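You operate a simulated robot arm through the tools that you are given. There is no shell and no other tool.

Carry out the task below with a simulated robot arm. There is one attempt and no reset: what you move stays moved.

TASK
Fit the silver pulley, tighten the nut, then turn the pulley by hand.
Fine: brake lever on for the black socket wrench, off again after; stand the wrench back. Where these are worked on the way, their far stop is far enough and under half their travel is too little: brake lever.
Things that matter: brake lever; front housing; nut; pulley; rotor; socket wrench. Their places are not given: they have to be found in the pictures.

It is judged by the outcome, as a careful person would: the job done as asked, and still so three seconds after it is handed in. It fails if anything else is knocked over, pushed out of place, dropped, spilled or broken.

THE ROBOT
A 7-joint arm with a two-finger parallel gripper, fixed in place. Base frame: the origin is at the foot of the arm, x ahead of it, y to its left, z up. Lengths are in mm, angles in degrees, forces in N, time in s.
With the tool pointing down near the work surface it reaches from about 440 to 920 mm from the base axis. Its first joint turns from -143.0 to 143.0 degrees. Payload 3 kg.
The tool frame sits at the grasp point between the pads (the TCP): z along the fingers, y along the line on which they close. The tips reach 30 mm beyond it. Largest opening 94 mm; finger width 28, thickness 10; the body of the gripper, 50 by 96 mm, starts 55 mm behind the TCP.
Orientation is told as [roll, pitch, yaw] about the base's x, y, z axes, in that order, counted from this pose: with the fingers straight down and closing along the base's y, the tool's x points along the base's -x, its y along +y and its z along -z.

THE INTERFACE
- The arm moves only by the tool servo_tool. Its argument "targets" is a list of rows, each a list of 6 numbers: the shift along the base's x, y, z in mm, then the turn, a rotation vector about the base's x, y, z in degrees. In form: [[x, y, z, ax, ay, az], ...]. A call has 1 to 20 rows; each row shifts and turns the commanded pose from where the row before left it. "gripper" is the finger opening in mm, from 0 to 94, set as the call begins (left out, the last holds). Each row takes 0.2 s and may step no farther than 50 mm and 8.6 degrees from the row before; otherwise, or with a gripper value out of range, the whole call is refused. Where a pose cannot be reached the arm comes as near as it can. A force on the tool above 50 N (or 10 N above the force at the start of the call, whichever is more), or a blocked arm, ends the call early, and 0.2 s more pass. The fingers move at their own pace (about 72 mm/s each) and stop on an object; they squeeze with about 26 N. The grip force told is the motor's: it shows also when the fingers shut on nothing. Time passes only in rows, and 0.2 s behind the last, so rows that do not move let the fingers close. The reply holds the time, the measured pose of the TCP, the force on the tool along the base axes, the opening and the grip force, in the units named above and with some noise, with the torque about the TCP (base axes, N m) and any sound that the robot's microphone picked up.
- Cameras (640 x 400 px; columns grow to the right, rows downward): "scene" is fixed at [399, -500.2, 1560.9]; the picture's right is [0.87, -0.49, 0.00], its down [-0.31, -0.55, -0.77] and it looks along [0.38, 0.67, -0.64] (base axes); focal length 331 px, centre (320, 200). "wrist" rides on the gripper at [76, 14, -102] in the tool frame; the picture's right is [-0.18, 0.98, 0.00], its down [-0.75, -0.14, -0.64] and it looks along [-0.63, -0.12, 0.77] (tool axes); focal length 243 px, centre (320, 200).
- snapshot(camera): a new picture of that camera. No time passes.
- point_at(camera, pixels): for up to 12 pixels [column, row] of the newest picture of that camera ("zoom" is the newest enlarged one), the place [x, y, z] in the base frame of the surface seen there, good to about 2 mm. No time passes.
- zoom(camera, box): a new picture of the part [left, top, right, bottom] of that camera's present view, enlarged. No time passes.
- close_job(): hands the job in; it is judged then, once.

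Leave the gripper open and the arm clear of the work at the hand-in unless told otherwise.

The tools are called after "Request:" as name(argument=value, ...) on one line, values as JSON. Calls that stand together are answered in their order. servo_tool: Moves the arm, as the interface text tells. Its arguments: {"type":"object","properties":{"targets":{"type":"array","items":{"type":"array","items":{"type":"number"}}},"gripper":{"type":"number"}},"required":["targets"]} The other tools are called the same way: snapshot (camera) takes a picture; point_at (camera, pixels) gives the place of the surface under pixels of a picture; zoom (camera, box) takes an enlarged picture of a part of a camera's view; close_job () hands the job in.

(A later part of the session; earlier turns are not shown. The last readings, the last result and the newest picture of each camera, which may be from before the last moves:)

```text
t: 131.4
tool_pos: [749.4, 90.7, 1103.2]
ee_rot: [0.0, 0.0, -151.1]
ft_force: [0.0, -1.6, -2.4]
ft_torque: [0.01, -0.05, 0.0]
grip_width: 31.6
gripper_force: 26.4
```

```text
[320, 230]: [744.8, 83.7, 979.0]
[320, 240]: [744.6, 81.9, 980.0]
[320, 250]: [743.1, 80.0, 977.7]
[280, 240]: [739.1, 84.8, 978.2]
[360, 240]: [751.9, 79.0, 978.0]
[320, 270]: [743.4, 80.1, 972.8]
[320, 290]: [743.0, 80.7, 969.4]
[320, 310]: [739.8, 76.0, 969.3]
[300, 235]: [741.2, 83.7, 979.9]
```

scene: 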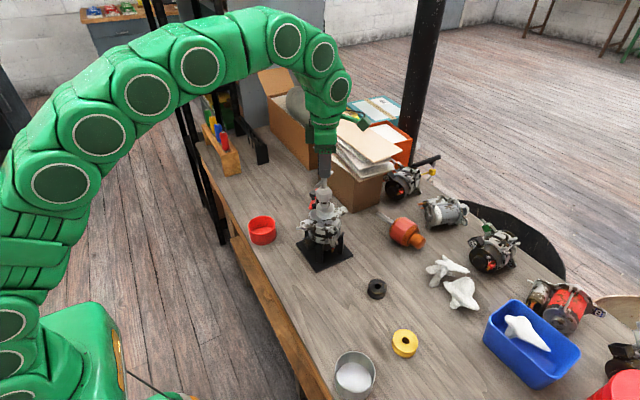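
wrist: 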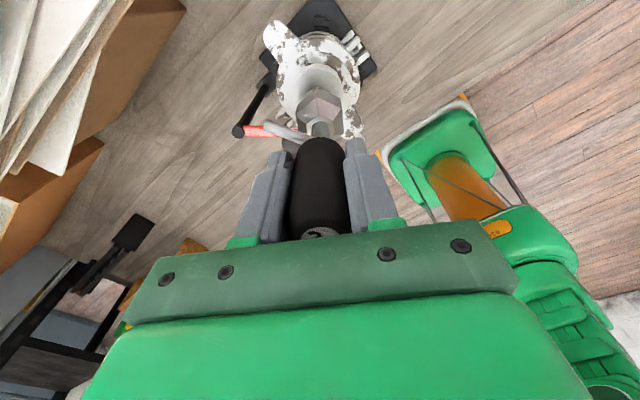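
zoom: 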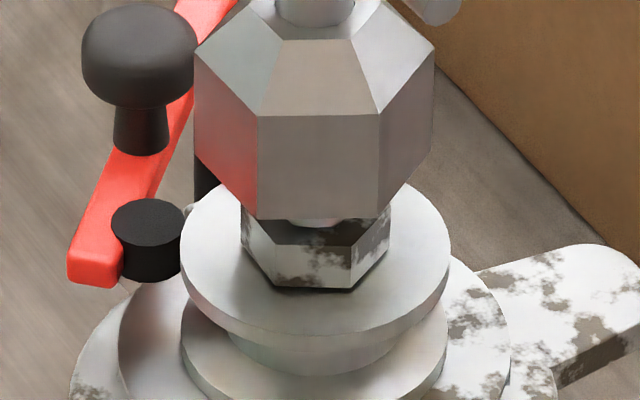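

The nut did not turn during this third sweep: its blotches are in the same place. It is seated now (top ≈979.3, so its bottom is on the pulley), and the shallow socket slipped over it near yaw 49. For a proper final tightening I need deeper engagement and good centring. I'll turn back to yaw ≈32.6, where the hexes align.

Request:
servo_tool(targets=[[0, 0, 0, 0, 0, 8], [0, 0, 0, 0, 0, 8], [0, 0, 0, 0, 0, 8], [0, 0, 0, 0, 0, 8], [0, 0, 0, 0, 0, 8], [0, 0, 0, 0, 0, 8], [0, 0, 0, 0, 0, 8], [0, 0, 0, 0, 0, 8], [0, 0, 0, 0, 0, 8], [0, 0, 0, 0, 0, 8], [0, 0, 0, 0, 0, 8], [0, 0, 0, 0, 0, 8], [0, 0, 0, 0, 0, 8], [0, 0, 0, 0, 0, 8], [0, 0, 0, 0, 0, 8], [0, 0, 0, 0, 0, 8], [0, 0, 0, 0, 0, 8], [0, 0, 0, 0, 0, 8], [0, 0, 0, 0, 0, 8]])

Request:
servo_tool(targets=[[0, 0, 0, 0, 0, 8], [0, 0, 0, 0, 0, 8], [0, 0, 0, 0, 0, 8], [0, 0, 0, 0, 0, 7.7], [0, 0, 0, 0, 0, 0], [0, 0, 0, 0, 0, 0]])

Request:
zoom(camera="scene", box=[313, 188, 337, 215])

Request:
point_at(camera="zoom", pixels=[[205, 90], [260, 150], [380, 150], [430, 90], [205, 175], [260, 240], [380, 240], [430, 170], [280, 270], [350, 275], [320, 300]])

```text
t: 135.4
tool_pos: [750.0, 90.7, 1103.9]
ee_rot: [0.0, 0.1, 1.1]
ft_force: [-1.1, -0.1, -3.0]
ft_torque: [0.04, 0.03, 0.02]
grip_width: 31.8
gripper_force: 25.9
```

```text
t: 136.8
tool_pos: [750.9, 90.6, 1103.7]
ee_rot: [0.0, 0.0, 32.8]
ft_force: [-0.6, 0.8, -2.0]
ft_torque: [0.0, -0.03, 0.0]
grip_width: 31.3
gripper_force: 26.4
```

```text
14.81 times, centred on (325, 202) of scene
```

zoom: 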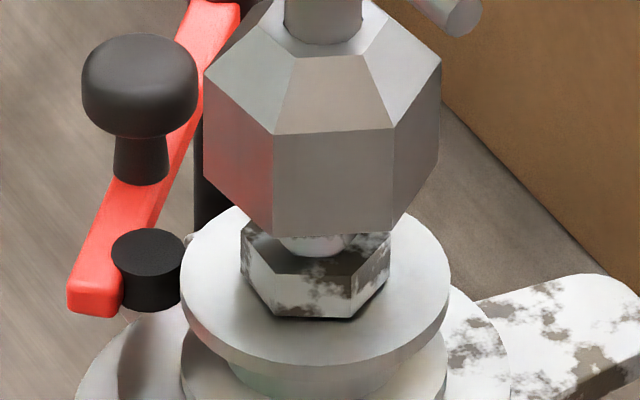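

```text
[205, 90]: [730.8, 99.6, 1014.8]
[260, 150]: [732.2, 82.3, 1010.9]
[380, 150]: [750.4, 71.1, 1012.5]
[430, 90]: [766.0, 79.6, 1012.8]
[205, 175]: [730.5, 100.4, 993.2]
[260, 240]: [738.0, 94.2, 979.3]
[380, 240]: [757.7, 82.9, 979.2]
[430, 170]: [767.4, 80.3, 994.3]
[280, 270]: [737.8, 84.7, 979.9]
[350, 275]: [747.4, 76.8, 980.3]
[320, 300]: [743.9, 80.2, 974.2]
```

The socket sits ~8° counter-clockwise of the nut and about 1 mm to the right. I'll measure exact edge points for centring.

Request:
point_at(camera="zoom", pixels=[[275, 140], [391, 135], [275, 225], [391, 220], [206, 80], [438, 70], [206, 160], [436, 150], [277, 282], [351, 283], [277, 308], [351, 310]])

```text
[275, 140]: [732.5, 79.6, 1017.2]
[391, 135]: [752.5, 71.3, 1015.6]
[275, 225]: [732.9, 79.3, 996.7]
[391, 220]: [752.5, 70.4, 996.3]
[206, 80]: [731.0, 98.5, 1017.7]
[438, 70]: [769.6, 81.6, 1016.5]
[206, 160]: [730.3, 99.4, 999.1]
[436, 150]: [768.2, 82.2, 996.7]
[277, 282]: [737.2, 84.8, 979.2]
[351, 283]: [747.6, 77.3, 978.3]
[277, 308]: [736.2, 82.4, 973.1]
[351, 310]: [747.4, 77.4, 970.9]
```

The socket is at (749.8,91.2), angle 36.5°; the nut is at (748.2,90.5), angle 29.7°. I'll shift (-1.5,-0.6), turn -5°, and lower fully until the socket rests on the pulley face.

Request:
servo_tool(targets=[[-1.5, -0.6, 0, 0, 0, -5], [0, 0, -6, 0, 0, 0], [0, 0, -6, 0, 0, 0], [0, 0, -5, 0, 0, 0], [0, 0, -3, 0, 0, 0], [0, 0, -3, 0, 0, 0], [0, 0, 0, 0, 0, 0]])

Request:
servo_tool(targets=[[0, 0, -1, 0, 0, 0], [0, 0, -1, 0, 0, 0], [0, 0, 0, 0, 0, 0]])

Request:
servo_tool(targets=[[0, 0, -0.8, 0, 0, 0], [0, 0, 0, 0, 0, 0]])

Request:
servo_tool(targets=[[0, 0, -0.8, 0, 0, 0], [0, 0, 0, 0, 0, 0]])

Request:
zoom(camera="scene", box=[313, 190, 337, 217])

```text
t: 138.4
tool_pos: [749.7, 89.3, 1081.5]
ee_rot: [-0.1, 0.1, 27.7]
ft_force: [0.9, -0.3, -1.7]
ft_torque: [0.02, 0.0, 0.01]
grip_width: 31.5
gripper_force: 26.2
```

```text
t: 139.2
tool_pos: [748.9, 90.8, 1080.3]
ee_rot: [0.0, -0.1, 27.6]
ft_force: [-2.3, -0.6, 15.9]
ft_torque: [0.01, 0.45, 0.03]
grip_width: 31.7
gripper_force: 26.2
```

```text
t: 139.8
tool_pos: [748.2, 91.9, 1080.0]
ee_rot: [0.0, -0.2, 27.7]
ft_force: [-0.6, 0.0, 41.2]
ft_torque: [0.44, 0.1, -0.01]
grip_width: 31.8
gripper_force: 26.5
```

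```text
t: 140.4
tool_pos: [748.3, 90.4, 1078.1]
ee_rot: [0.1, -0.2, 27.6]
ft_force: [3.7, 1.0, 39.8]
ft_torque: [0.32, -0.09, -0.06]
grip_width: 31.6
gripper_force: 25.7
```

```text
14.81 times, centred on (325, 204) of scene
```

zoom: 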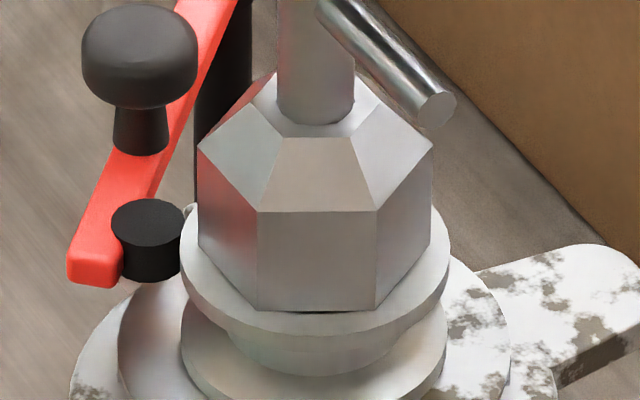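

There's firm contact at 40 N down. I'll ease off by 1 mm and measure the socket height and hex position.

Request:
servo_tool(targets=[[0, 0, 1.0, 0, 0, 0], [0, 0, 0, 0, 0, 0]])

Request:
zoom(camera="scene", box=[313, 190, 337, 217])

Request:
point_at(camera="zoom", pixels=[[260, 217], [374, 217], [260, 300], [374, 300], [202, 160], [428, 160], [230, 315], [310, 320], [320, 308]])

```text
t: 141.0
tool_pos: [748.0, 90.2, 1077.5]
ee_rot: [-0.1, 0.1, 27.6]
ft_force: [10.1, -1.1, 16.5]
ft_torque: [-0.35, -0.97, 0.08]
grip_width: 31.8
gripper_force: 25.1
```

```text
14.81 times, centred on (325, 204) of scene
```

zoom: 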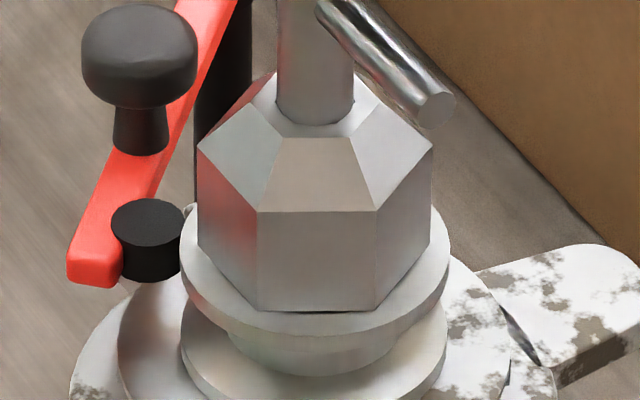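

```text
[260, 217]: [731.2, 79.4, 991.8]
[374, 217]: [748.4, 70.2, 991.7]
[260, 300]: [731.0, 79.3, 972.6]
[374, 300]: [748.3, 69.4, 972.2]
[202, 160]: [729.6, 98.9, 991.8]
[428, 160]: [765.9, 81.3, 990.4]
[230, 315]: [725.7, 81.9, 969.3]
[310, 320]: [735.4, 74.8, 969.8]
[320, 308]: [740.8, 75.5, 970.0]
```

Something looks slightly different near the fan/housing at zoom (520,330). I'll look at a wider view.

Request:
zoom(camera="scene", box=[295, 165, 355, 240])

Request:
zoom(camera="scene", box=[325, 200, 349, 225])

```text
5.33 times, centred on (325, 202) of scene
```

zoom: 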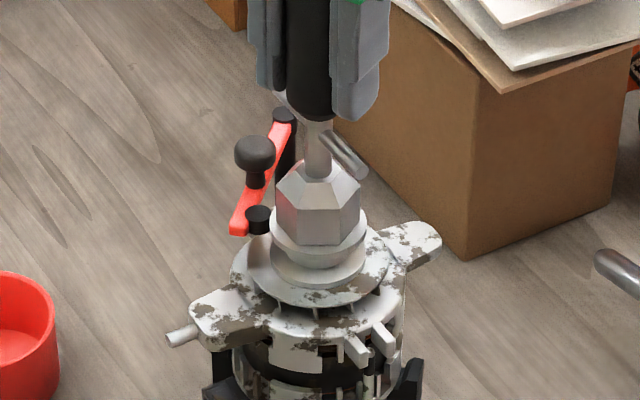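

```text
16.00 times, centred on (337, 212) of scene
```

zoom: 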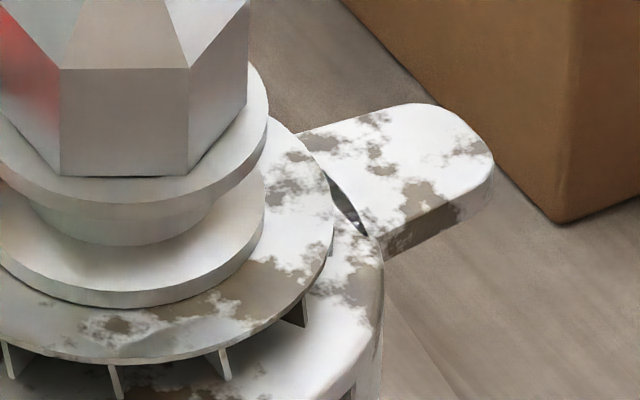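

It's just the dark gap behind the fan, as seen before. Now I'll turn clockwise in small steps with the socket fully down, reading torque.

Request:
servo_tool(targets=[[0.5, 0, 0, 0, 0, -4], [0, 0, 0, 0, 0, -4], [0, 0, 0, 0, 0, -4]])

Request:
servo_tool(targets=[[0, 0, 0, 0, 0, -4], [0, 0, 0, 0, 0, -4]])

Request:
servo_tool(targets=[[0, 0, 0, 0, 0, -4], [0, 0, 0, 0, 0, -4]])

Request:
zoom(camera="scene", box=[305, 173, 345, 217])

```text
t: 141.8
tool_pos: [749.6, 92.2, 1077.2]
ee_rot: [0.0, 0.0, 15.6]
ft_force: [-1.4, -0.6, -2.2]
ft_torque: [-0.02, 0.03, 0.02]
grip_width: 31.6
gripper_force: 25.9
```

```text
t: 142.4
tool_pos: [747.6, 90.7, 1079.1]
ee_rot: [0.0, 0.0, 7.6]
ft_force: [0.4, 0.0, -2.8]
ft_torque: [0.0, -0.02, 0.01]
grip_width: 31.2
gripper_force: 25.9
```

```text
t: 143.0
tool_pos: [749.3, 90.3, 1077.9]
ee_rot: [0.0, 0.2, -0.4]
ft_force: [0.0, 0.3, -1.5]
ft_torque: [0.0, 0.0, -0.02]
grip_width: 31.4
gripper_force: 26.0
```

```text
9.09 times, centred on (325, 195) of scene
```

zoom: 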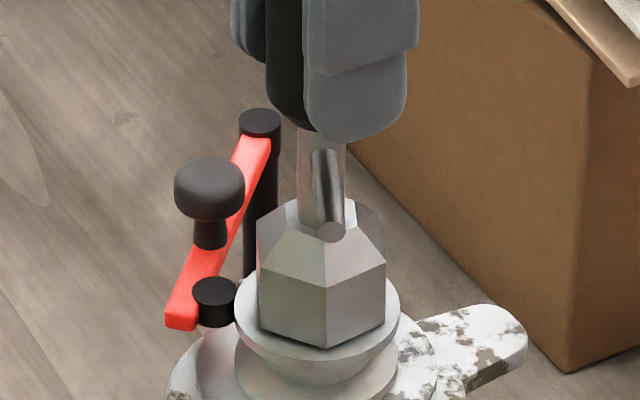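

No torque over 28°. I'll lift and check whether the nut turned this time.

Request:
servo_tool(targets=[[0, 0, 10, 0, 0, 0], [0, 0, 16, 0, 0, 0], [0, 0, 0, 0, 0, 0]])

Request:
zoom(camera="scene", box=[313, 188, 337, 215])

Request:
zoom(camera="wrist", box=[270, 60, 370, 180])

```text
t: 143.8
tool_pos: [748.5, 91.0, 1104.8]
ee_rot: [0.0, 0.0, -0.4]
ft_force: [0.1, -0.2, -3.0]
ft_torque: [0.01, 0.0, 0.02]
grip_width: 31.7
gripper_force: 25.7
```

```text
14.81 times, centred on (325, 202) of scene
```

zoom: 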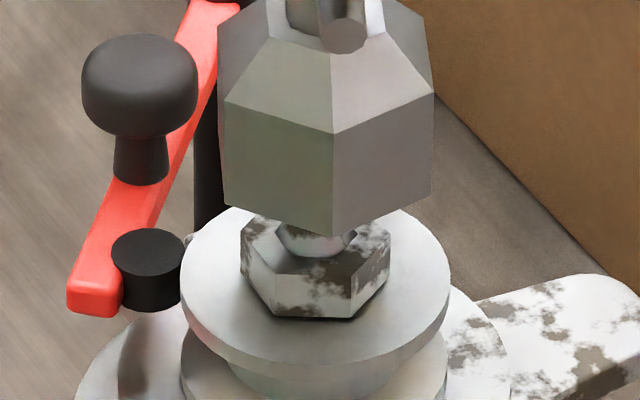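

```text
3.33 times, centred on (320, 120) of wrist
```

zoom: 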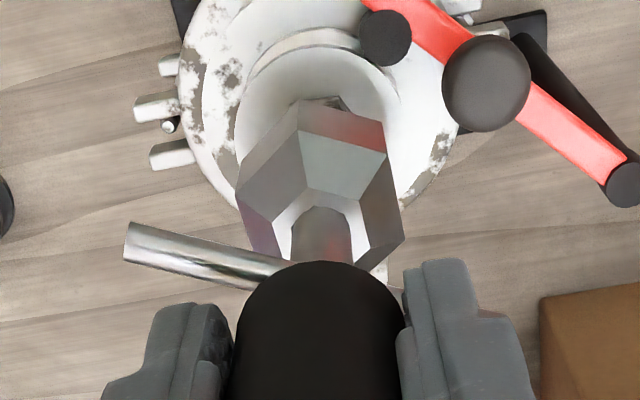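

The nut hasn't moved (same blotches, angle ≈29.7°) while the socket turned 28° past it. Before concluding it's tight, I'll run a careful test: realign, lower until the socket just rests on the pulley, then turn in 4° steps.

Request:
servo_tool(targets=[[-0.5, 0, 0, 0, 0, 8], [0, 0, 0, 0, 0, 8], [0, 0, 0, 0, 0, 8], [0, 0, 0, 0, 0, 7], [0, 0, 0, 0, 0, 0]])

Request:
zoom(camera="scene", box=[313, 188, 337, 215])

Request:
point_at(camera="zoom", pixels=[[270, 140], [388, 140], [270, 225], [388, 220], [206, 80], [433, 70], [206, 160], [432, 150]])

```text
t: 145.0
tool_pos: [748.6, 90.8, 1104.4]
ee_rot: [-0.1, 0.0, 30.7]
ft_force: [0.4, -0.2, -3.1]
ft_torque: [0.03, 0.04, -0.02]
grip_width: 31.6
gripper_force: 25.6
```

```text
14.81 times, centred on (325, 202) of scene
```

zoom: 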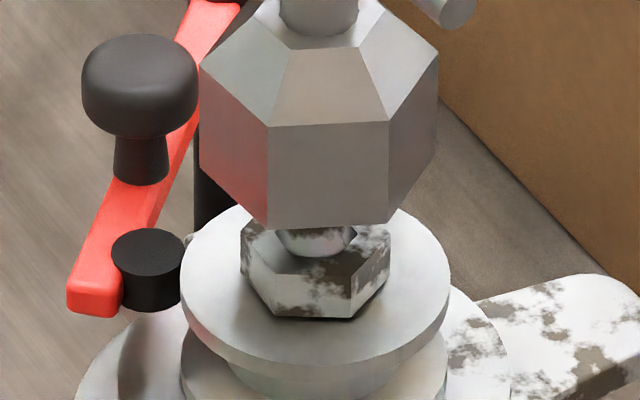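

```text
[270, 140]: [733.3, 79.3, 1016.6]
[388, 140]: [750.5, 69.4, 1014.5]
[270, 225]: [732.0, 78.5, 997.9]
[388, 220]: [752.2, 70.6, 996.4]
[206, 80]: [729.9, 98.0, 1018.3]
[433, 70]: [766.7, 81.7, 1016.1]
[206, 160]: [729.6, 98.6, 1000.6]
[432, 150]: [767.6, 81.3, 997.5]
```

Request:
servo_tool(targets=[[-0.6, 0.1, -6, 0, 0, 0], [0, 0, -6, 0, 0, 0], [0, 0, -6, 0, 0, 0], [0, 0, -3, 0, 0, 0], [0, 0, -2, 0, 0, 0], [0, 0, -1, 0, 0, 0], [0, 0, 0, 0, 0, 0]])

Request:
servo_tool(targets=[[0, 0, -0.8, 0, 0, 0], [0, 0, 0, 0, 0, 0]])

Request:
servo_tool(targets=[[0, 0, -0.8, 0, 0, 0], [0, 0, 0, 0, 0, 0]])

Request:
servo_tool(targets=[[0, 0, -0.8, 0, 0, 0], [0, 0, 0, 0, 0, 0]])

```text
t: 146.6
tool_pos: [746.9, 90.2, 1080.6]
ee_rot: [0.0, -0.1, 30.7]
ft_force: [-0.1, -0.6, -3.5]
ft_torque: [0.05, 0.01, 0.0]
grip_width: 31.6
gripper_force: 26.3
```

```text
t: 147.2
tool_pos: [748.3, 89.9, 1080.0]
ee_rot: [0.0, -0.1, 30.7]
ft_force: [-0.2, 0.3, -2.3]
ft_torque: [0.02, 0.01, 0.04]
grip_width: 31.5
gripper_force: 25.7
```

```text
t: 147.8
tool_pos: [748.0, 89.4, 1079.4]
ee_rot: [0.0, 0.0, 30.8]
ft_force: [1.1, 0.4, -2.0]
ft_torque: [-0.03, 0.03, -0.02]
grip_width: 31.5
gripper_force: 26.2
```

```text
t: 148.4
tool_pos: [747.5, 89.4, 1078.6]
ee_rot: [0.1, 0.1, 30.7]
ft_force: [0.2, 0.7, -2.9]
ft_torque: [0.0, 0.0, -0.01]
grip_width: 31.5
gripper_force: 25.7
```

Request:
servo_tool(targets=[[0, 0, -0.8, 0, 0, 0], [0, 0, 0, 0, 0, 0]])

Request:
servo_tool(targets=[[0, 0, -0.8, 0, 0, 0], [0, 0, 0, 0, 0, 0]])

Request:
servo_tool(targets=[[0, 0, -0.8, 0, 0, 0], [0, 0, 0, 0, 0, 0]])

Request:
zoom(camera="scene", box=[313, 190, 337, 217])

```text
t: 149.0
tool_pos: [747.4, 90.6, 1077.4]
ee_rot: [0.0, 0.0, 30.7]
ft_force: [1.4, -0.6, -1.5]
ft_torque: [-0.06, -0.04, 0.03]
grip_width: 31.7
gripper_force: 25.4
```

```text
t: 149.6
tool_pos: [747.5, 90.8, 1077.2]
ee_rot: [0.0, -0.1, 30.6]
ft_force: [0.1, -0.3, 10.1]
ft_torque: [-0.17, 0.15, 0.0]
grip_width: 31.5
gripper_force: 26.2
```

```text
t: 150.2
tool_pos: [748.0, 90.3, 1077.1]
ee_rot: [-0.1, -0.3, 30.7]
ft_force: [-0.9, -0.3, 34.3]
ft_torque: [-0.16, 0.17, -0.07]
grip_width: 31.5
gripper_force: 25.7
```

```text
14.81 times, centred on (325, 204) of scene
```

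zoom: 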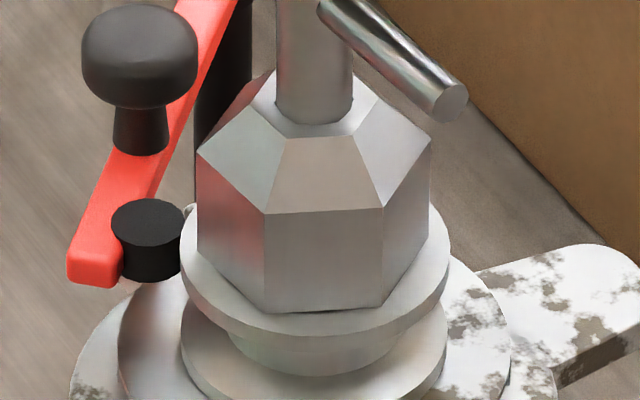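

The socket rests on the pulley face. I'll back off 0.8 mm and turn in 4° steps, reading each.

Request:
servo_tool(targets=[[0, 0, 0.8, 0, 0, 0], [0, 0, 0, 0, 0, -4]])

Request:
servo_tool(targets=[[0, 0, 0, 0, 0, -4]])

Request:
servo_tool(targets=[[0, 0, 0, 0, 0, -4]])

Request:
servo_tool(targets=[[0, 0, 0, 0, 0, -4]])

Request:
servo_tool(targets=[[0, 0, 0, 0, 0, -4]])

Request:
servo_tool(targets=[[0, 0, 0, 0, 0, -4]])

Request:
servo_tool(targets=[[0, 0, 0, 0, 0, -4]])

Request:
zoom(camera="scene", box=[313, 190, 337, 217])

```text
t: 150.8
tool_pos: [747.0, 90.1, 1076.3]
ee_rot: [0.0, 0.0, 26.6]
ft_force: [4.9, 1.6, 23.3]
ft_torque: [-0.1, -0.43, 0.16]
grip_width: 31.3
gripper_force: 25.4
```

```text
t: 151.2
tool_pos: [747.7, 90.0, 1075.2]
ee_rot: [-0.1, 0.0, 22.5]
ft_force: [8.0, -2.4, 12.0]
ft_torque: [-0.42, -0.77, 0.17]
grip_width: 31.2
gripper_force: 25.9
```

```text
t: 151.6
tool_pos: [747.1, 89.4, 1075.7]
ee_rot: [0.0, 0.2, 18.6]
ft_force: [-0.2, -2.6, 6.1]
ft_torque: [-0.33, -0.1, 0.09]
grip_width: 31.3
gripper_force: 26.0
```

```text
t: 152.0
tool_pos: [747.2, 91.0, 1075.4]
ee_rot: [0.0, 0.0, 14.6]
ft_force: [2.3, -0.5, 0.4]
ft_torque: [-0.03, -0.18, 0.07]
grip_width: 31.0
gripper_force: 26.5
```

```text
t: 152.4
tool_pos: [748.2, 90.2, 1076.5]
ee_rot: [0.0, 0.2, 10.6]
ft_force: [-0.5, 0.2, -3.3]
ft_torque: [0.03, 0.0, 0.02]
grip_width: 31.2
gripper_force: 25.8
```

```text
t: 152.8
tool_pos: [748.2, 89.9, 1077.0]
ee_rot: [0.1, 0.0, 6.6]
ft_force: [-0.2, 0.4, -2.7]
ft_torque: [0.02, -0.02, 0.01]
grip_width: 31.5
gripper_force: 25.9
```

```text
t: 153.2
tool_pos: [748.6, 90.1, 1076.8]
ee_rot: [0.0, 0.1, 2.5]
ft_force: [-0.2, -0.1, -2.6]
ft_torque: [0.0, -0.03, -0.03]
grip_width: 31.2
gripper_force: 26.1
```

```text
14.81 times, centred on (325, 204) of scene
```

zoom: 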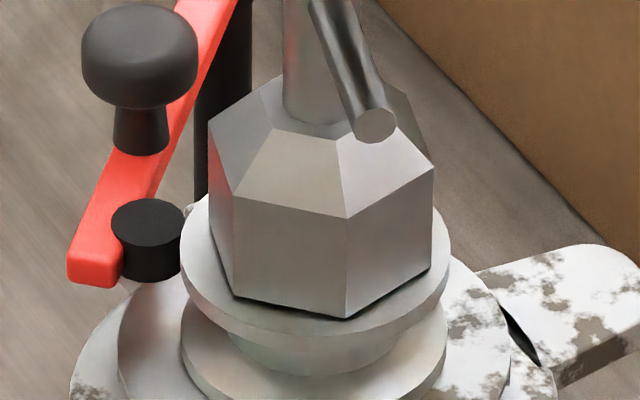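

The torque so far (0.17, then 0) was rubbing on the pulley face. I'll continue in 4° steps to look for hex engagement.

Request:
servo_tool(targets=[[0, 0, 0, 0, 0, -4]])

Request:
servo_tool(targets=[[0, 0, 0, 0, 0, -4]])

Request:
servo_tool(targets=[[0, 0, 0, 0, 0, -4]])

Request:
servo_tool(targets=[[0, 0, 0, 0, 0, -4]])

Request:
servo_tool(targets=[[0, 0, 0, 0, 0, -4]])

Request:
servo_tool(targets=[[0, 0, 0, 0, 0, -4]])

Request:
servo_tool(targets=[[0, 0, 0, 0, 0, -4]])

Request:
servo_tool(targets=[[0, 0, 0, 0, 0, -4]])

Request:
zoom(camera="scene", box=[313, 190, 337, 217])

```text
t: 153.6
tool_pos: [748.1, 91.2, 1076.2]
ee_rot: [0.0, 0.0, -1.4]
ft_force: [-0.7, 0.2, -2.9]
ft_torque: [0.01, 0.01, 0.0]
grip_width: 31.6
gripper_force: 26.1
```

```text
t: 154.0
tool_pos: [748.1, 91.3, 1076.1]
ee_rot: [0.2, 0.1, -5.4]
ft_force: [-0.2, 0.1, -2.1]
ft_torque: [-0.01, -0.01, 0.01]
grip_width: 31.4
gripper_force: 25.9
```

```text
t: 154.4
tool_pos: [748.4, 89.8, 1075.7]
ee_rot: [0.0, 0.1, -9.5]
ft_force: [0.6, -0.4, -3.1]
ft_torque: [0.0, 0.01, 0.02]
grip_width: 31.1
gripper_force: 25.5
```

```text
t: 154.8
tool_pos: [747.7, 90.2, 1076.9]
ee_rot: [0.0, 0.0, -13.4]
ft_force: [0.1, -0.5, -3.1]
ft_torque: [0.0, 0.02, 0.02]
grip_width: 31.3
gripper_force: 25.7
```

```text
t: 155.2
tool_pos: [747.9, 90.5, 1076.0]
ee_rot: [-0.1, 0.0, -17.3]
ft_force: [-0.3, -0.5, -1.2]
ft_torque: [0.01, 0.01, -0.02]
grip_width: 31.0
gripper_force: 25.6
```

```text
t: 155.6
tool_pos: [748.3, 90.5, 1075.7]
ee_rot: [-0.1, 0.0, -21.4]
ft_force: [0.0, 0.5, -2.1]
ft_torque: [-0.02, 0.01, -0.02]
grip_width: 31.5
gripper_force: 26.5
```

```text
t: 156.0
tool_pos: [748.5, 89.8, 1077.0]
ee_rot: [0.0, 0.0, -25.5]
ft_force: [-0.3, -0.3, -2.3]
ft_torque: [0.02, 0.03, -0.01]
grip_width: 31.3
gripper_force: 26.6
```

```text
t: 156.4
tool_pos: [747.5, 90.2, 1075.8]
ee_rot: [-0.1, 0.0, -29.4]
ft_force: [-0.1, 0.6, -2.8]
ft_torque: [0.0, -0.02, 0.0]
grip_width: 31.3
gripper_force: 25.3
```

```text
14.81 times, centred on (325, 204) of scene
```

zoom: 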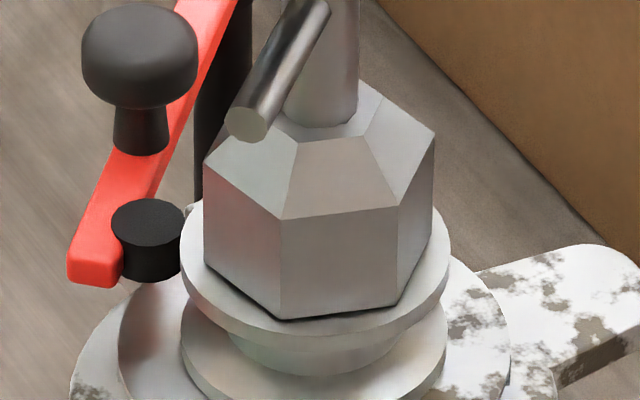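

The socket turns with no torque through a full 60°, so it no longer drives the nut. I'll lift and measure carefully whether the nut is really down on the pulley.

Request:
servo_tool(targets=[[0, 0, 10, 0, 0, 0], [0, 0, 18, 0, 0, 0], [0, 0, 0, 0, 0, 0]])

Request:
zoom(camera="scene", box=[317, 200, 333, 210])

Request:
point_at(camera="zoom", pixels=[[275, 205], [275, 235], [352, 207], [352, 238], [310, 215], [310, 230], [310, 245], [310, 255], [280, 190], [340, 190], [230, 230], [400, 230]])

```text
t: 157.2
tool_pos: [747.7, 91.4, 1105.2]
ee_rot: [0.0, 0.0, -29.3]
ft_force: [0.1, -0.3, -2.7]
ft_torque: [0.0, -0.03, 0.01]
grip_width: 31.1
gripper_force: 26.1
```

```text
16.00 times, centred on (325, 205) of scene
```

zoom: 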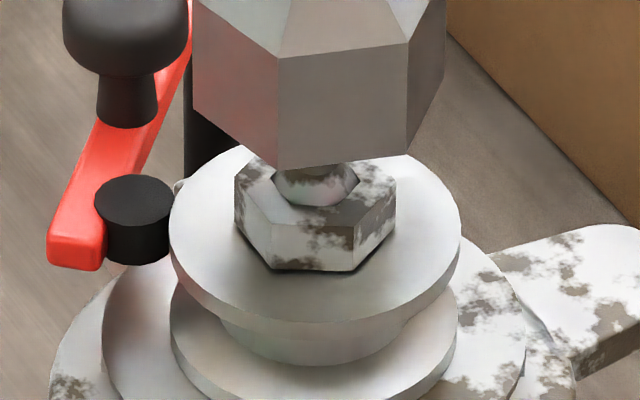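

```text
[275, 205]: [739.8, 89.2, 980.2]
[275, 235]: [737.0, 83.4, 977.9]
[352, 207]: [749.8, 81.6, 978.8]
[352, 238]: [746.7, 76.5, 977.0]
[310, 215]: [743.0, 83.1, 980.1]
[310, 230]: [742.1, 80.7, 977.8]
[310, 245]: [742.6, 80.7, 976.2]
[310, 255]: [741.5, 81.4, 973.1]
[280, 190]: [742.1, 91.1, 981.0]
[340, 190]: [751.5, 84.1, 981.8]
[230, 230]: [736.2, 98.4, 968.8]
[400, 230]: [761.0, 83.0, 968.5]
```

The nut has come down 4.5 mm and its underside is at ≈969, right on the pulley face (968.5). It stopped partway through the second sweep, so it reads as run fully down; I'll confirm when turning the pulley. Now I'll carry the wrench back, keeping clear of the lever knob and restoring its original orientation.

Request:
servo_tool(targets=[[-35, 0, 5, 0, 0, 8.5], [-35, 0, 5, 0, 0, 8.5], [-35, 0, 5, 0, 0, 8.5], [-2.04, 38.18, -1.5, 0, 0, 8.5], [-2.04, 38.18, -1.5, 0, 0, 8.5], [-2.04, 38.18, -1.5, 0, 0, 8.5], [-2.04, 38.18, -1.5, 0, 0, 8.5], [-2.04, 38.18, -1.5, 0, 0, 8.5], [-2.04, 38.18, -1.5, 0, 0, 8.5], [-2.04, 38.18, -1.5, 0, 0, 8.5], [-2.04, 38.18, -1.5, 0, 0, 8.5], [-2.04, 38.18, -1.5, 0, 0, 8.5], [-2.04, 38.18, -1.5, 0, 0, 8.5], [-2.04, 38.18, -1.5, 0, 0, 8.5], [-2.04, 38.18, -1.5, 0, 0, 8.5], [0, 0, 0, 0, 0, 8], [0, 0, 0, 0, 0, 4.3], [0, 0, 0, 0, 0, 0], [0, 0, 0, 0, 0, 0]])

Request:
snapshot(camera="scene")

Request:
zoom(camera="scene", box=[200, 80, 270, 190])

```text
t: 161.2
tool_pos: [618.3, 548.5, 1100.8]
ee_rot: [-0.1, 0.0, 110.4]
ft_force: [0.1, 0.1, -2.4]
ft_torque: [-0.04, 0.02, 0.0]
grip_width: 31.2
gripper_force: 26.3
```

```text
taken
```

scene: 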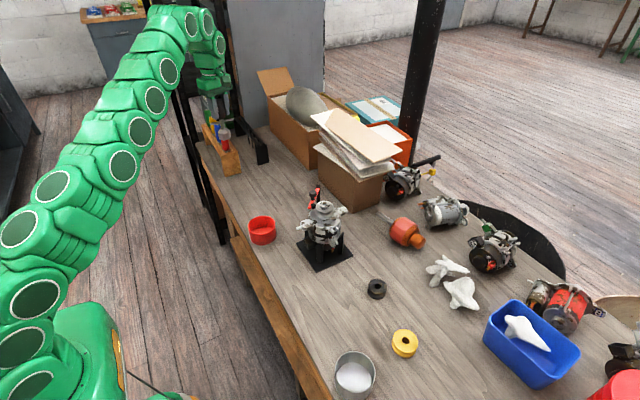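

```text
3.64 times, centred on (235, 135) of scene
```

zoom: 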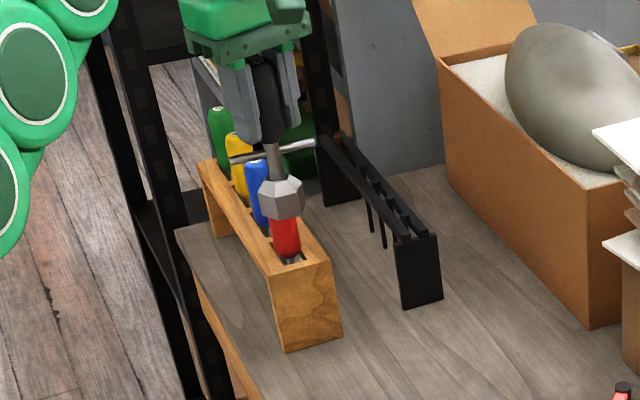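

I'll measure where the held socket is before lowering it to its old spot at (618.5, 548.7).

Request:
zoom(camera="scene", box=[217, 115, 247, 150])

Request:
point_at(camera="zoom", pixels=[[300, 150], [340, 200], [300, 220], [380, 220], [340, 240], [330, 60], [300, 180]])

```text
11.43 times, centred on (232, 132) of scene
```

zoom: 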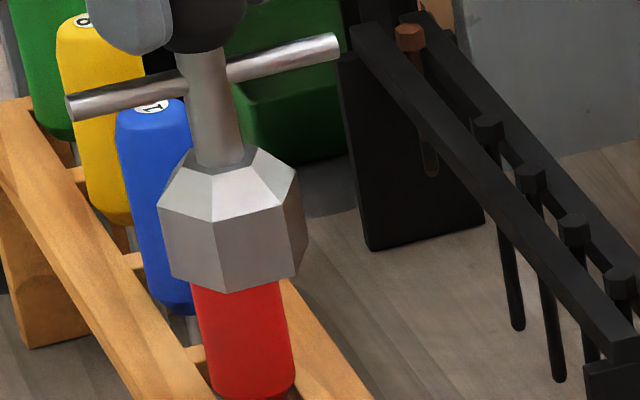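

```text
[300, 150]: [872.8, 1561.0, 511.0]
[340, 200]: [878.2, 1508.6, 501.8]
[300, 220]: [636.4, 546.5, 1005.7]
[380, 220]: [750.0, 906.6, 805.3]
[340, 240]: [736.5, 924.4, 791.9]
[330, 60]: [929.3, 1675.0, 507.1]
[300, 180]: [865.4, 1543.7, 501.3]
```

Request:
point_at(camera="zoom", pixels=[[162, 208], [212, 222], [285, 210], [172, 270], [220, 286], [292, 272], [303, 190], [74, 105], [334, 44], [212, 120]])

```text
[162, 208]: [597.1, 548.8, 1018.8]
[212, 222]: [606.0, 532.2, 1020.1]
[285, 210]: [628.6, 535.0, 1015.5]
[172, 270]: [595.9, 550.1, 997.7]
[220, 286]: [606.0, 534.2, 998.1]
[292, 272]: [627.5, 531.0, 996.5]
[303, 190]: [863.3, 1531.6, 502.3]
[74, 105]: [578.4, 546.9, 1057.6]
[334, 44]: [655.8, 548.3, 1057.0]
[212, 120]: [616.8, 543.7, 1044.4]
```

The wrench's bar lies almost exactly over its original line, within 1 mm. I'll shift (+0.7,-0.8) and lower 196 mm, then slowly feel for the bench.

Request:
servo_tool(targets=[[0.7, -0.8, -40, 0, 0, 0], [0, 0, -40, 0, 0, 0], [0, 0, -40, 0, 0, 0], [0, 0, -40, 0, 0, 0], [0, 0, -25, 0, 0, 0], [0, 0, -8, 0, 0, 0], [0, 0, 0, 0, 0, 0]])

Request:
zoom(camera="scene", box=[218, 165, 248, 195])

Request:
point_at(camera="zoom", pixels=[[320, 200], [320, 180], [300, 200], [320, 230], [300, 150], [320, 260]])

```text
t: 162.8
tool_pos: [621.6, 549.0, 907.4]
ee_rot: [0.0, 0.0, 110.4]
ft_force: [-1.4, -0.8, -2.6]
ft_torque: [-0.02, 0.04, 0.04]
grip_width: 31.1
gripper_force: 25.8
```

```text
13.33 times, centred on (233, 180) of scene
```

zoom: 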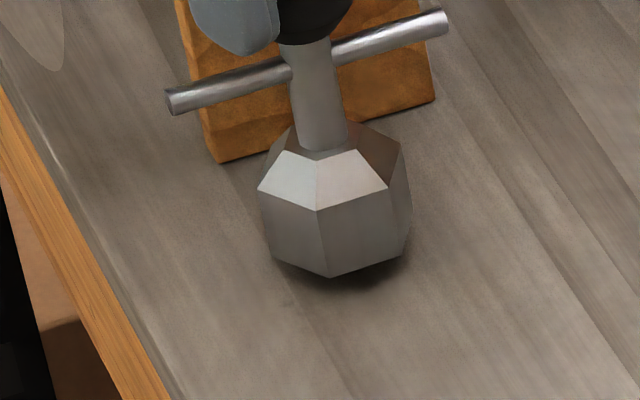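

```text
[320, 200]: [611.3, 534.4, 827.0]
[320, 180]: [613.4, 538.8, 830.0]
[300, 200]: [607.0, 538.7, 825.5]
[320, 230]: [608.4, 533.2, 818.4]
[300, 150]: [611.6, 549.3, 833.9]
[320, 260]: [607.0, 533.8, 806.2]
```

About 9 mm remain. I'll lower 6 mm, then 1 mm steps until contact.

Request:
servo_tool(targets=[[0, 0, -3, 0, 0, 0], [0, 0, -3, 0, 0, 0], [0, 0, 0, 0, 0, 0]])

Request:
servo_tool(targets=[[0, 0, -1, 0, 0, 0], [0, 0, 0, 0, 0, 0]])

Request:
servo_tool(targets=[[0, 0, -1, 0, 0, 0], [0, 0, 0, 0, 0, 0]])

Request:
servo_tool(targets=[[0, 0, -1, 0, 0, 0], [0, 0, 0, 0, 0, 0]])

```text
t: 163.6
tool_pos: [620.6, 548.6, 901.3]
ee_rot: [0.1, 0.0, 110.4]
ft_force: [0.2, -0.1, -3.6]
ft_torque: [0.0, -0.02, 0.03]
grip_width: 31.3
gripper_force: 26.3
```

```text
t: 164.2
tool_pos: [620.0, 548.4, 899.8]
ee_rot: [0.0, 0.0, 110.5]
ft_force: [-0.1, 0.6, -2.8]
ft_torque: [-0.02, -0.02, 0.01]
grip_width: 31.2
gripper_force: 26.1
```

```text
t: 164.8
tool_pos: [619.2, 548.1, 899.0]
ee_rot: [0.0, 0.1, 110.5]
ft_force: [0.3, 0.6, -2.4]
ft_torque: [-0.02, -0.03, -0.03]
grip_width: 30.9
gripper_force: 25.8
```

```text
t: 165.4
tool_pos: [619.4, 548.3, 899.4]
ee_rot: [0.0, 0.0, 110.5]
ft_force: [-0.5, 0.3, -2.6]
ft_torque: [0.01, -0.01, 0.0]
grip_width: 31.3
gripper_force: 25.5
```

Request:
servo_tool(targets=[[0, 0, -0.8, 0, 0, 0], [0, 0, 0, 0, 0, 0]])

Request:
servo_tool(targets=[[0, 0, -0.8, 0, 0, 0], [0, 0, 0, 0, 0, 0]])

Request:
zoom(camera="scene", box=[218, 165, 248, 195])

```text
t: 166.0
tool_pos: [619.1, 548.5, 898.3]
ee_rot: [0.1, -0.1, 110.5]
ft_force: [-0.6, -0.5, -2.3]
ft_torque: [0.01, 0.03, -0.01]
grip_width: 31.3
gripper_force: 25.4
```

```text
t: 166.6
tool_pos: [619.5, 548.3, 898.3]
ee_rot: [-0.1, 0.0, 110.4]
ft_force: [-3.8, 0.2, 11.4]
ft_torque: [-0.18, 0.37, -0.1]
grip_width: 31.3
gripper_force: 25.9
```

```text
13.33 times, centred on (233, 180) of scene
```

zoom: 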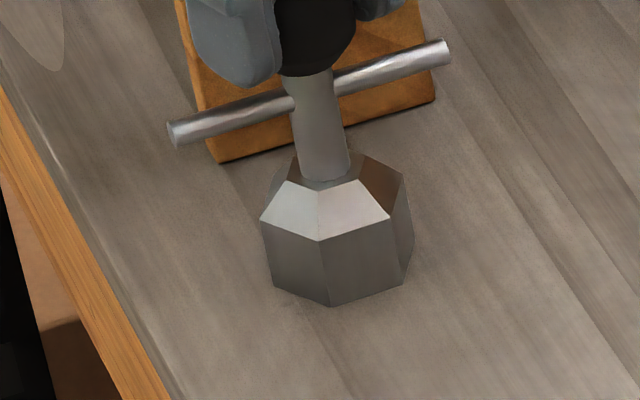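

The wrench stands on the bench with 11 N contact. I'll open the fingers and lift straight up.

Request:
servo_tool(targets=[[0, 0, 0.3, 0, 0, 0], [0, 0, 0, 0, 0, 0], [0, 0, 0, 0, 0, 0]], gripper=60)

Request:
servo_tool(targets=[[0, 0, 20, 0, 0, 0], [0, 0, 40, 0, 0, 0], [0, 0, 45, 0, 0, 0], [0, 0, 45, 0, 0, 0], [0, 0, 45, 0, 0, 0], [0, 0, 0, 0, 0, 0]])

Request:
zoom(camera="scene", box=[200, 120, 270, 200])

```text
t: 167.4
tool_pos: [618.7, 547.8, 897.3]
ee_rot: [0.0, -0.1, 110.5]
ft_force: [0.1, 0.0, 0.7]
ft_torque: [0.0, -0.01, 0.01]
grip_width: 59.8
gripper_force: 0.1
```

```text
t: 168.8
tool_pos: [620.5, 546.7, 1092.2]
ee_rot: [0.0, 0.0, 110.5]
ft_force: [-0.4, -0.6, -1.1]
ft_torque: [-0.01, 0.02, -0.01]
grip_width: 60.0
gripper_force: 0.1
```

```text
5.00 times, centred on (235, 160) of scene
```

zoom: 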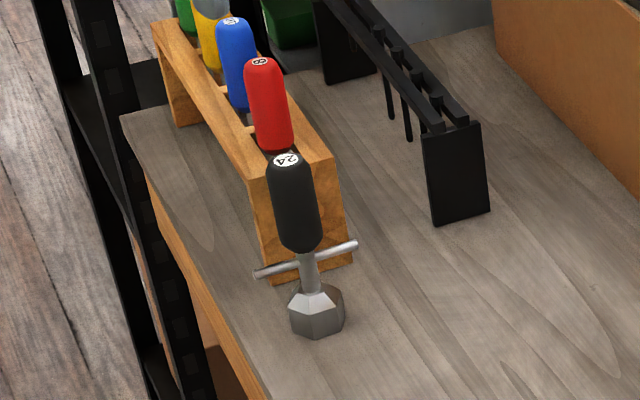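

The wrench stands in its old place. Before releasing the brake I'll feel the nut with the fingers as a tightness test. I'll go above it with yaw ≈89, closing across the flats along x and clear of the knob.

Request:
servo_tool(targets=[[10.7, -38.05, 0, 0, 0, -7], [10.7, -38.05, 0, 0, 0, -7], [10.7, -38.05, 0, 0, 0, -7], [10.7, -38.05, 0, 0, 0, 0], [10.7, -38.05, 0, 0, 0, 0], [10.7, -38.05, 0, 0, 0, 0], [10.7, -38.05, 0, 0, 0, 0], [10.7, -38.05, 0, 0, 0, 0], [10.7, -38.05, 0, 0, 0, 0], [10.7, -38.05, 0, 0, 0, 0], [10.7, -38.05, 0, 0, 0, 0], [10.7, -38.05, 0, 0, 0, 0], [0, 0, -30, 0, 0, 0], [0, 0, 0, 0, 0, 0], [0, 0, 0, 0, 0, 0]], gripper=44)

Request:
zoom(camera="wrist", box=[270, 60, 370, 200])

Request:
zoom(camera="scene", box=[317, 196, 333, 210])

```text
t: 172.0
tool_pos: [748.1, 92.1, 1061.9]
ee_rot: [0.0, 0.1, 89.5]
ft_force: [-0.2, 0.7, 0.3]
ft_torque: [0.04, 0.01, 0.01]
grip_width: 44.0
gripper_force: 0.0
```

```text
2.86 times, centred on (320, 130) of wrist
```

zoom: 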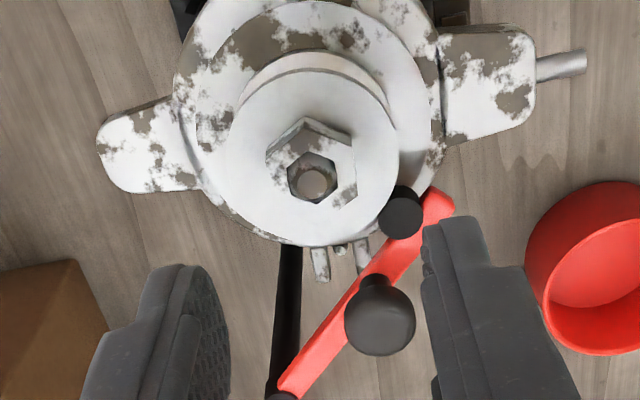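

```text
16.00 times, centred on (325, 203) of scene
```

zoom: 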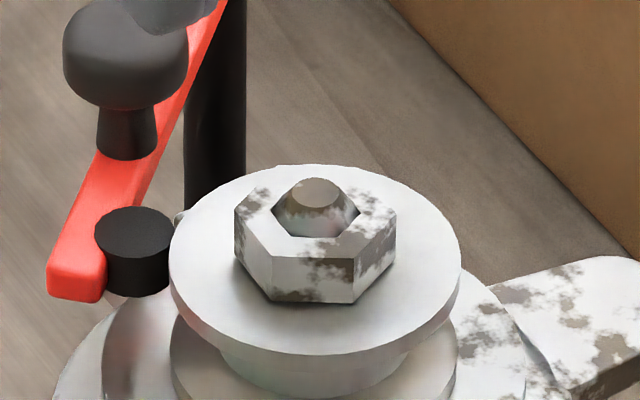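

The wrist view shows the nut flat on the pulley. I'll lower to z≈1002 and close on the flats.

Request:
servo_tool(targets=[[0.3, 0, -30, 0, 0, 0], [0, 0, -20, 0, 0, 0], [0, 0, -9.5, 0, 0, 0], [0, 0, 0, 0, 0, 0]])

Request:
servo_tool(targets=[[0, 0, 0, 0, 0, 0], [0, 0, 0, 0, 0, 0], [0, 0, 0, 0, 0, 0]], gripper=0)

Request:
zoom(camera="wrist", box=[270, 80, 370, 220])

```text
t: 173.0
tool_pos: [747.2, 91.7, 1001.8]
ee_rot: [0.0, 0.0, 89.5]
ft_force: [0.3, 0.0, -0.6]
ft_torque: [-0.01, 0.03, -0.02]
grip_width: 44.0
gripper_force: 0.1
```

```text
t: 173.8
tool_pos: [749.1, 92.5, 1003.4]
ee_rot: [-0.1, 0.0, 89.5]
ft_force: [11.8, 3.4, 3.0]
ft_torque: [0.04, -0.37, -0.04]
grip_width: 22.9
gripper_force: 25.9
```

```text
2.86 times, centred on (320, 150) of wrist
```

zoom: 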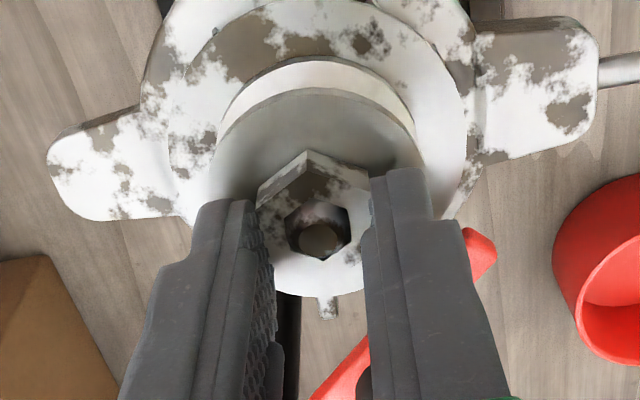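

The nut is gripped. I'll relieve the side force (+1.1 x, +0.3 y) and twist clockwise in 4° steps, reading torque.

Request:
servo_tool(targets=[[1.1, 0.3, 0, 0, 0, 0], [0, 0, 0, 0, 0, 0]])

Request:
servo_tool(targets=[[0, 0, 0, 0, 0, -4]])

Request:
servo_tool(targets=[[0, 0, 0, 0, 0, -4]])

Request:
servo_tool(targets=[[0, 0, 0, 0, 0, -4]])

Request:
zoom(camera="wrist", box=[270, 80, 370, 220])

Request:
zoom(camera="scene", box=[310, 190, 340, 220])

```text
t: 174.4
tool_pos: [748.5, 93.4, 1003.7]
ee_rot: [0.1, 0.0, 89.4]
ft_force: [2.1, -0.4, 0.0]
ft_torque: [0.02, -0.06, -0.09]
grip_width: 22.9
gripper_force: 26.1
```

```text
t: 174.8
tool_pos: [748.5, 91.9, 1002.9]
ee_rot: [0.1, 0.0, 85.5]
ft_force: [5.2, 1.9, -4.9]
ft_torque: [0.03, -0.14, 0.27]
grip_width: 23.0
gripper_force: 25.8
```

```text
t: 175.2
tool_pos: [748.9, 91.8, 1003.2]
ee_rot: [0.1, 0.0, 81.4]
ft_force: [-0.3, -2.5, -8.2]
ft_torque: [-0.09, 0.02, 0.35]
grip_width: 23.2
gripper_force: 25.8
```

```text
t: 175.6
tool_pos: [748.1, 93.4, 1002.9]
ee_rot: [0.1, 0.0, 77.4]
ft_force: [-0.4, 0.2, -10.4]
ft_torque: [0.01, 0.0, 0.35]
grip_width: 22.8
gripper_force: 25.9
```

```text
2.86 times, centred on (320, 150) of wrist
```

zoom: 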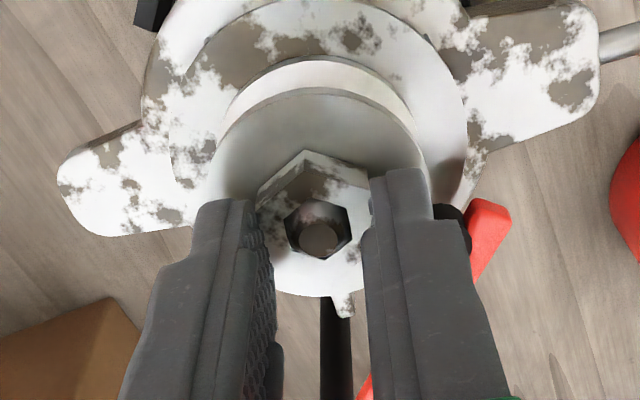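

```text
13.33 times, centred on (325, 205) of scene
```

zoom: 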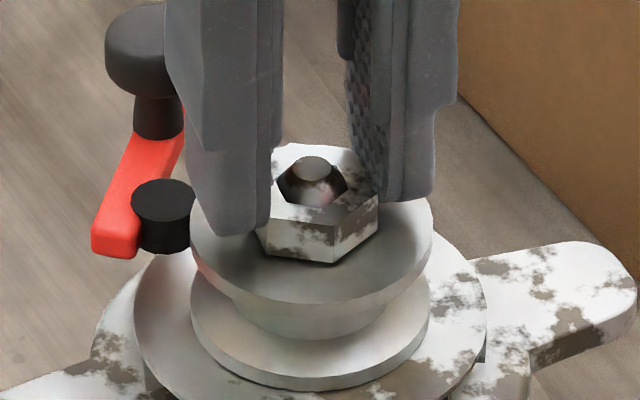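

Now there's real resistance: 0.35 N·m and a 10 N downward pull from the thread. I'll check whether the rotor turned with it by comparing the fan's blotches in the same view as before.

Request:
zoom(camera="scene", box=[317, 196, 333, 210])

Request:
zoom(camera="scene", box=[305, 200, 345, 230])

```text
16.00 times, centred on (325, 203) of scene
```

zoom: 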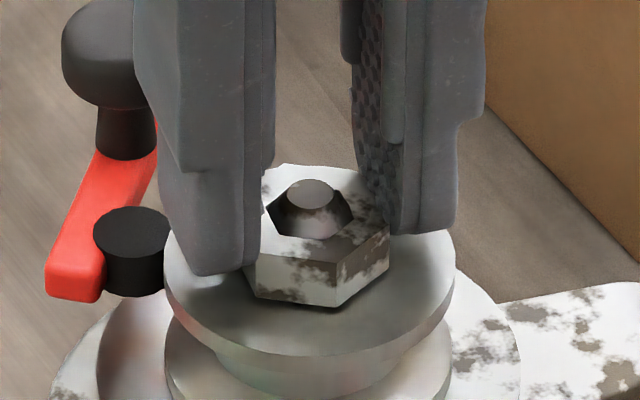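

```text
13.33 times, centred on (325, 215) of scene
```

zoom: 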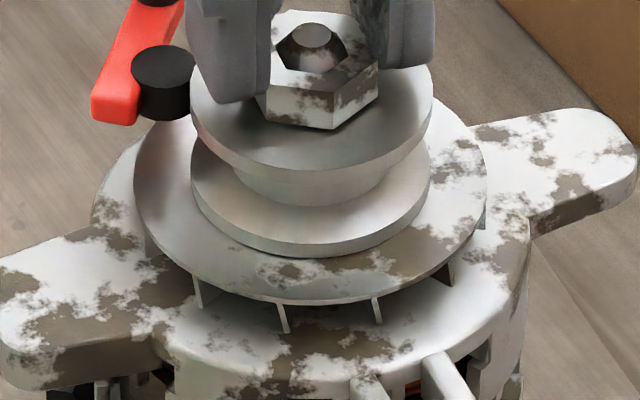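

The right ear of the housing appears slightly lower than before. I'll compare the whole unit and its stand with the first picture's framing.

Request:
zoom(camera="scene", box=[270, 170, 370, 280])

Request:
point_at(camera="zoom", pixels=[[237, 268], [308, 366], [438, 312], [240, 212], [410, 145], [270, 200]])

```text
3.64 times, centred on (320, 225) of scene
```

zoom: 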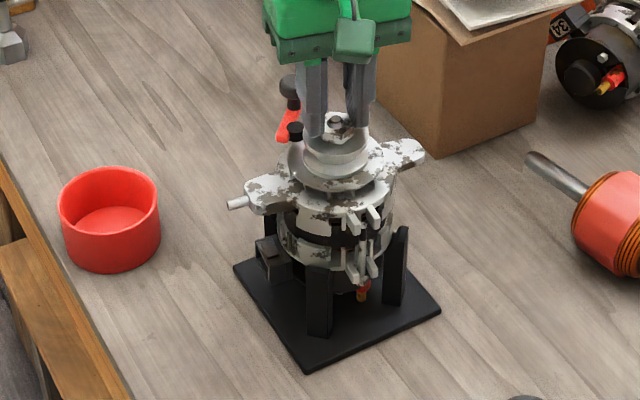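

```text
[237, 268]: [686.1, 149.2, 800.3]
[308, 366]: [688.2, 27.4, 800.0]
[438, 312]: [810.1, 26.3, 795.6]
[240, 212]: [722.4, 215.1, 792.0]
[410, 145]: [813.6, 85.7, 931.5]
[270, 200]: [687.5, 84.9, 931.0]
```

The stand hasn't moved, but the front housing seems to have turned a few degrees clockwise with my twist. I'll stop twisting and measure how much, comparing ear positions.

Request:
zoom(camera="scene", box=[301, 195, 349, 225])

Request:
point_at(camera="zoom", pixels=[[600, 190], [620, 200], [50, 360], [600, 220], [560, 180], [20, 340]])

Request:
zoom(camera="scene", box=[325, 200, 349, 225])

```text
13.33 times, centred on (325, 210) of scene
```

zoom: 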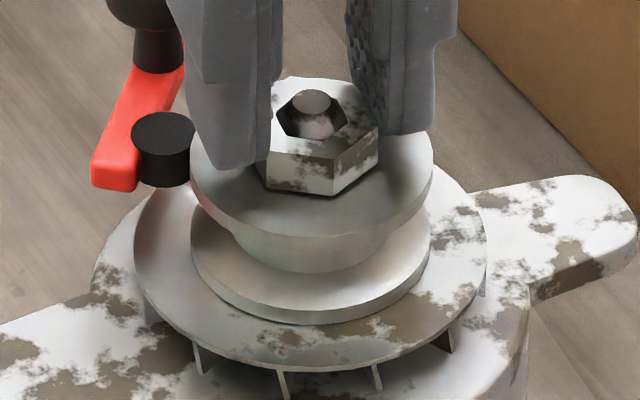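

```text
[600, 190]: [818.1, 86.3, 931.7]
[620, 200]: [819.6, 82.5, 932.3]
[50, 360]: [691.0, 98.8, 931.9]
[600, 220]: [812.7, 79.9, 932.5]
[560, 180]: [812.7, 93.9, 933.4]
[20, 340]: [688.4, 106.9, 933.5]
```

```text
16.00 times, centred on (337, 212) of scene
```

zoom: 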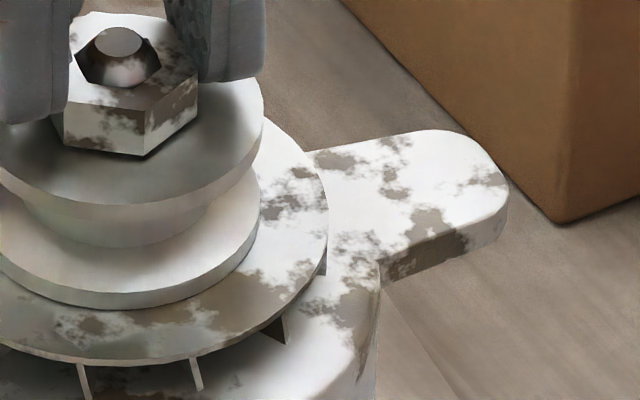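

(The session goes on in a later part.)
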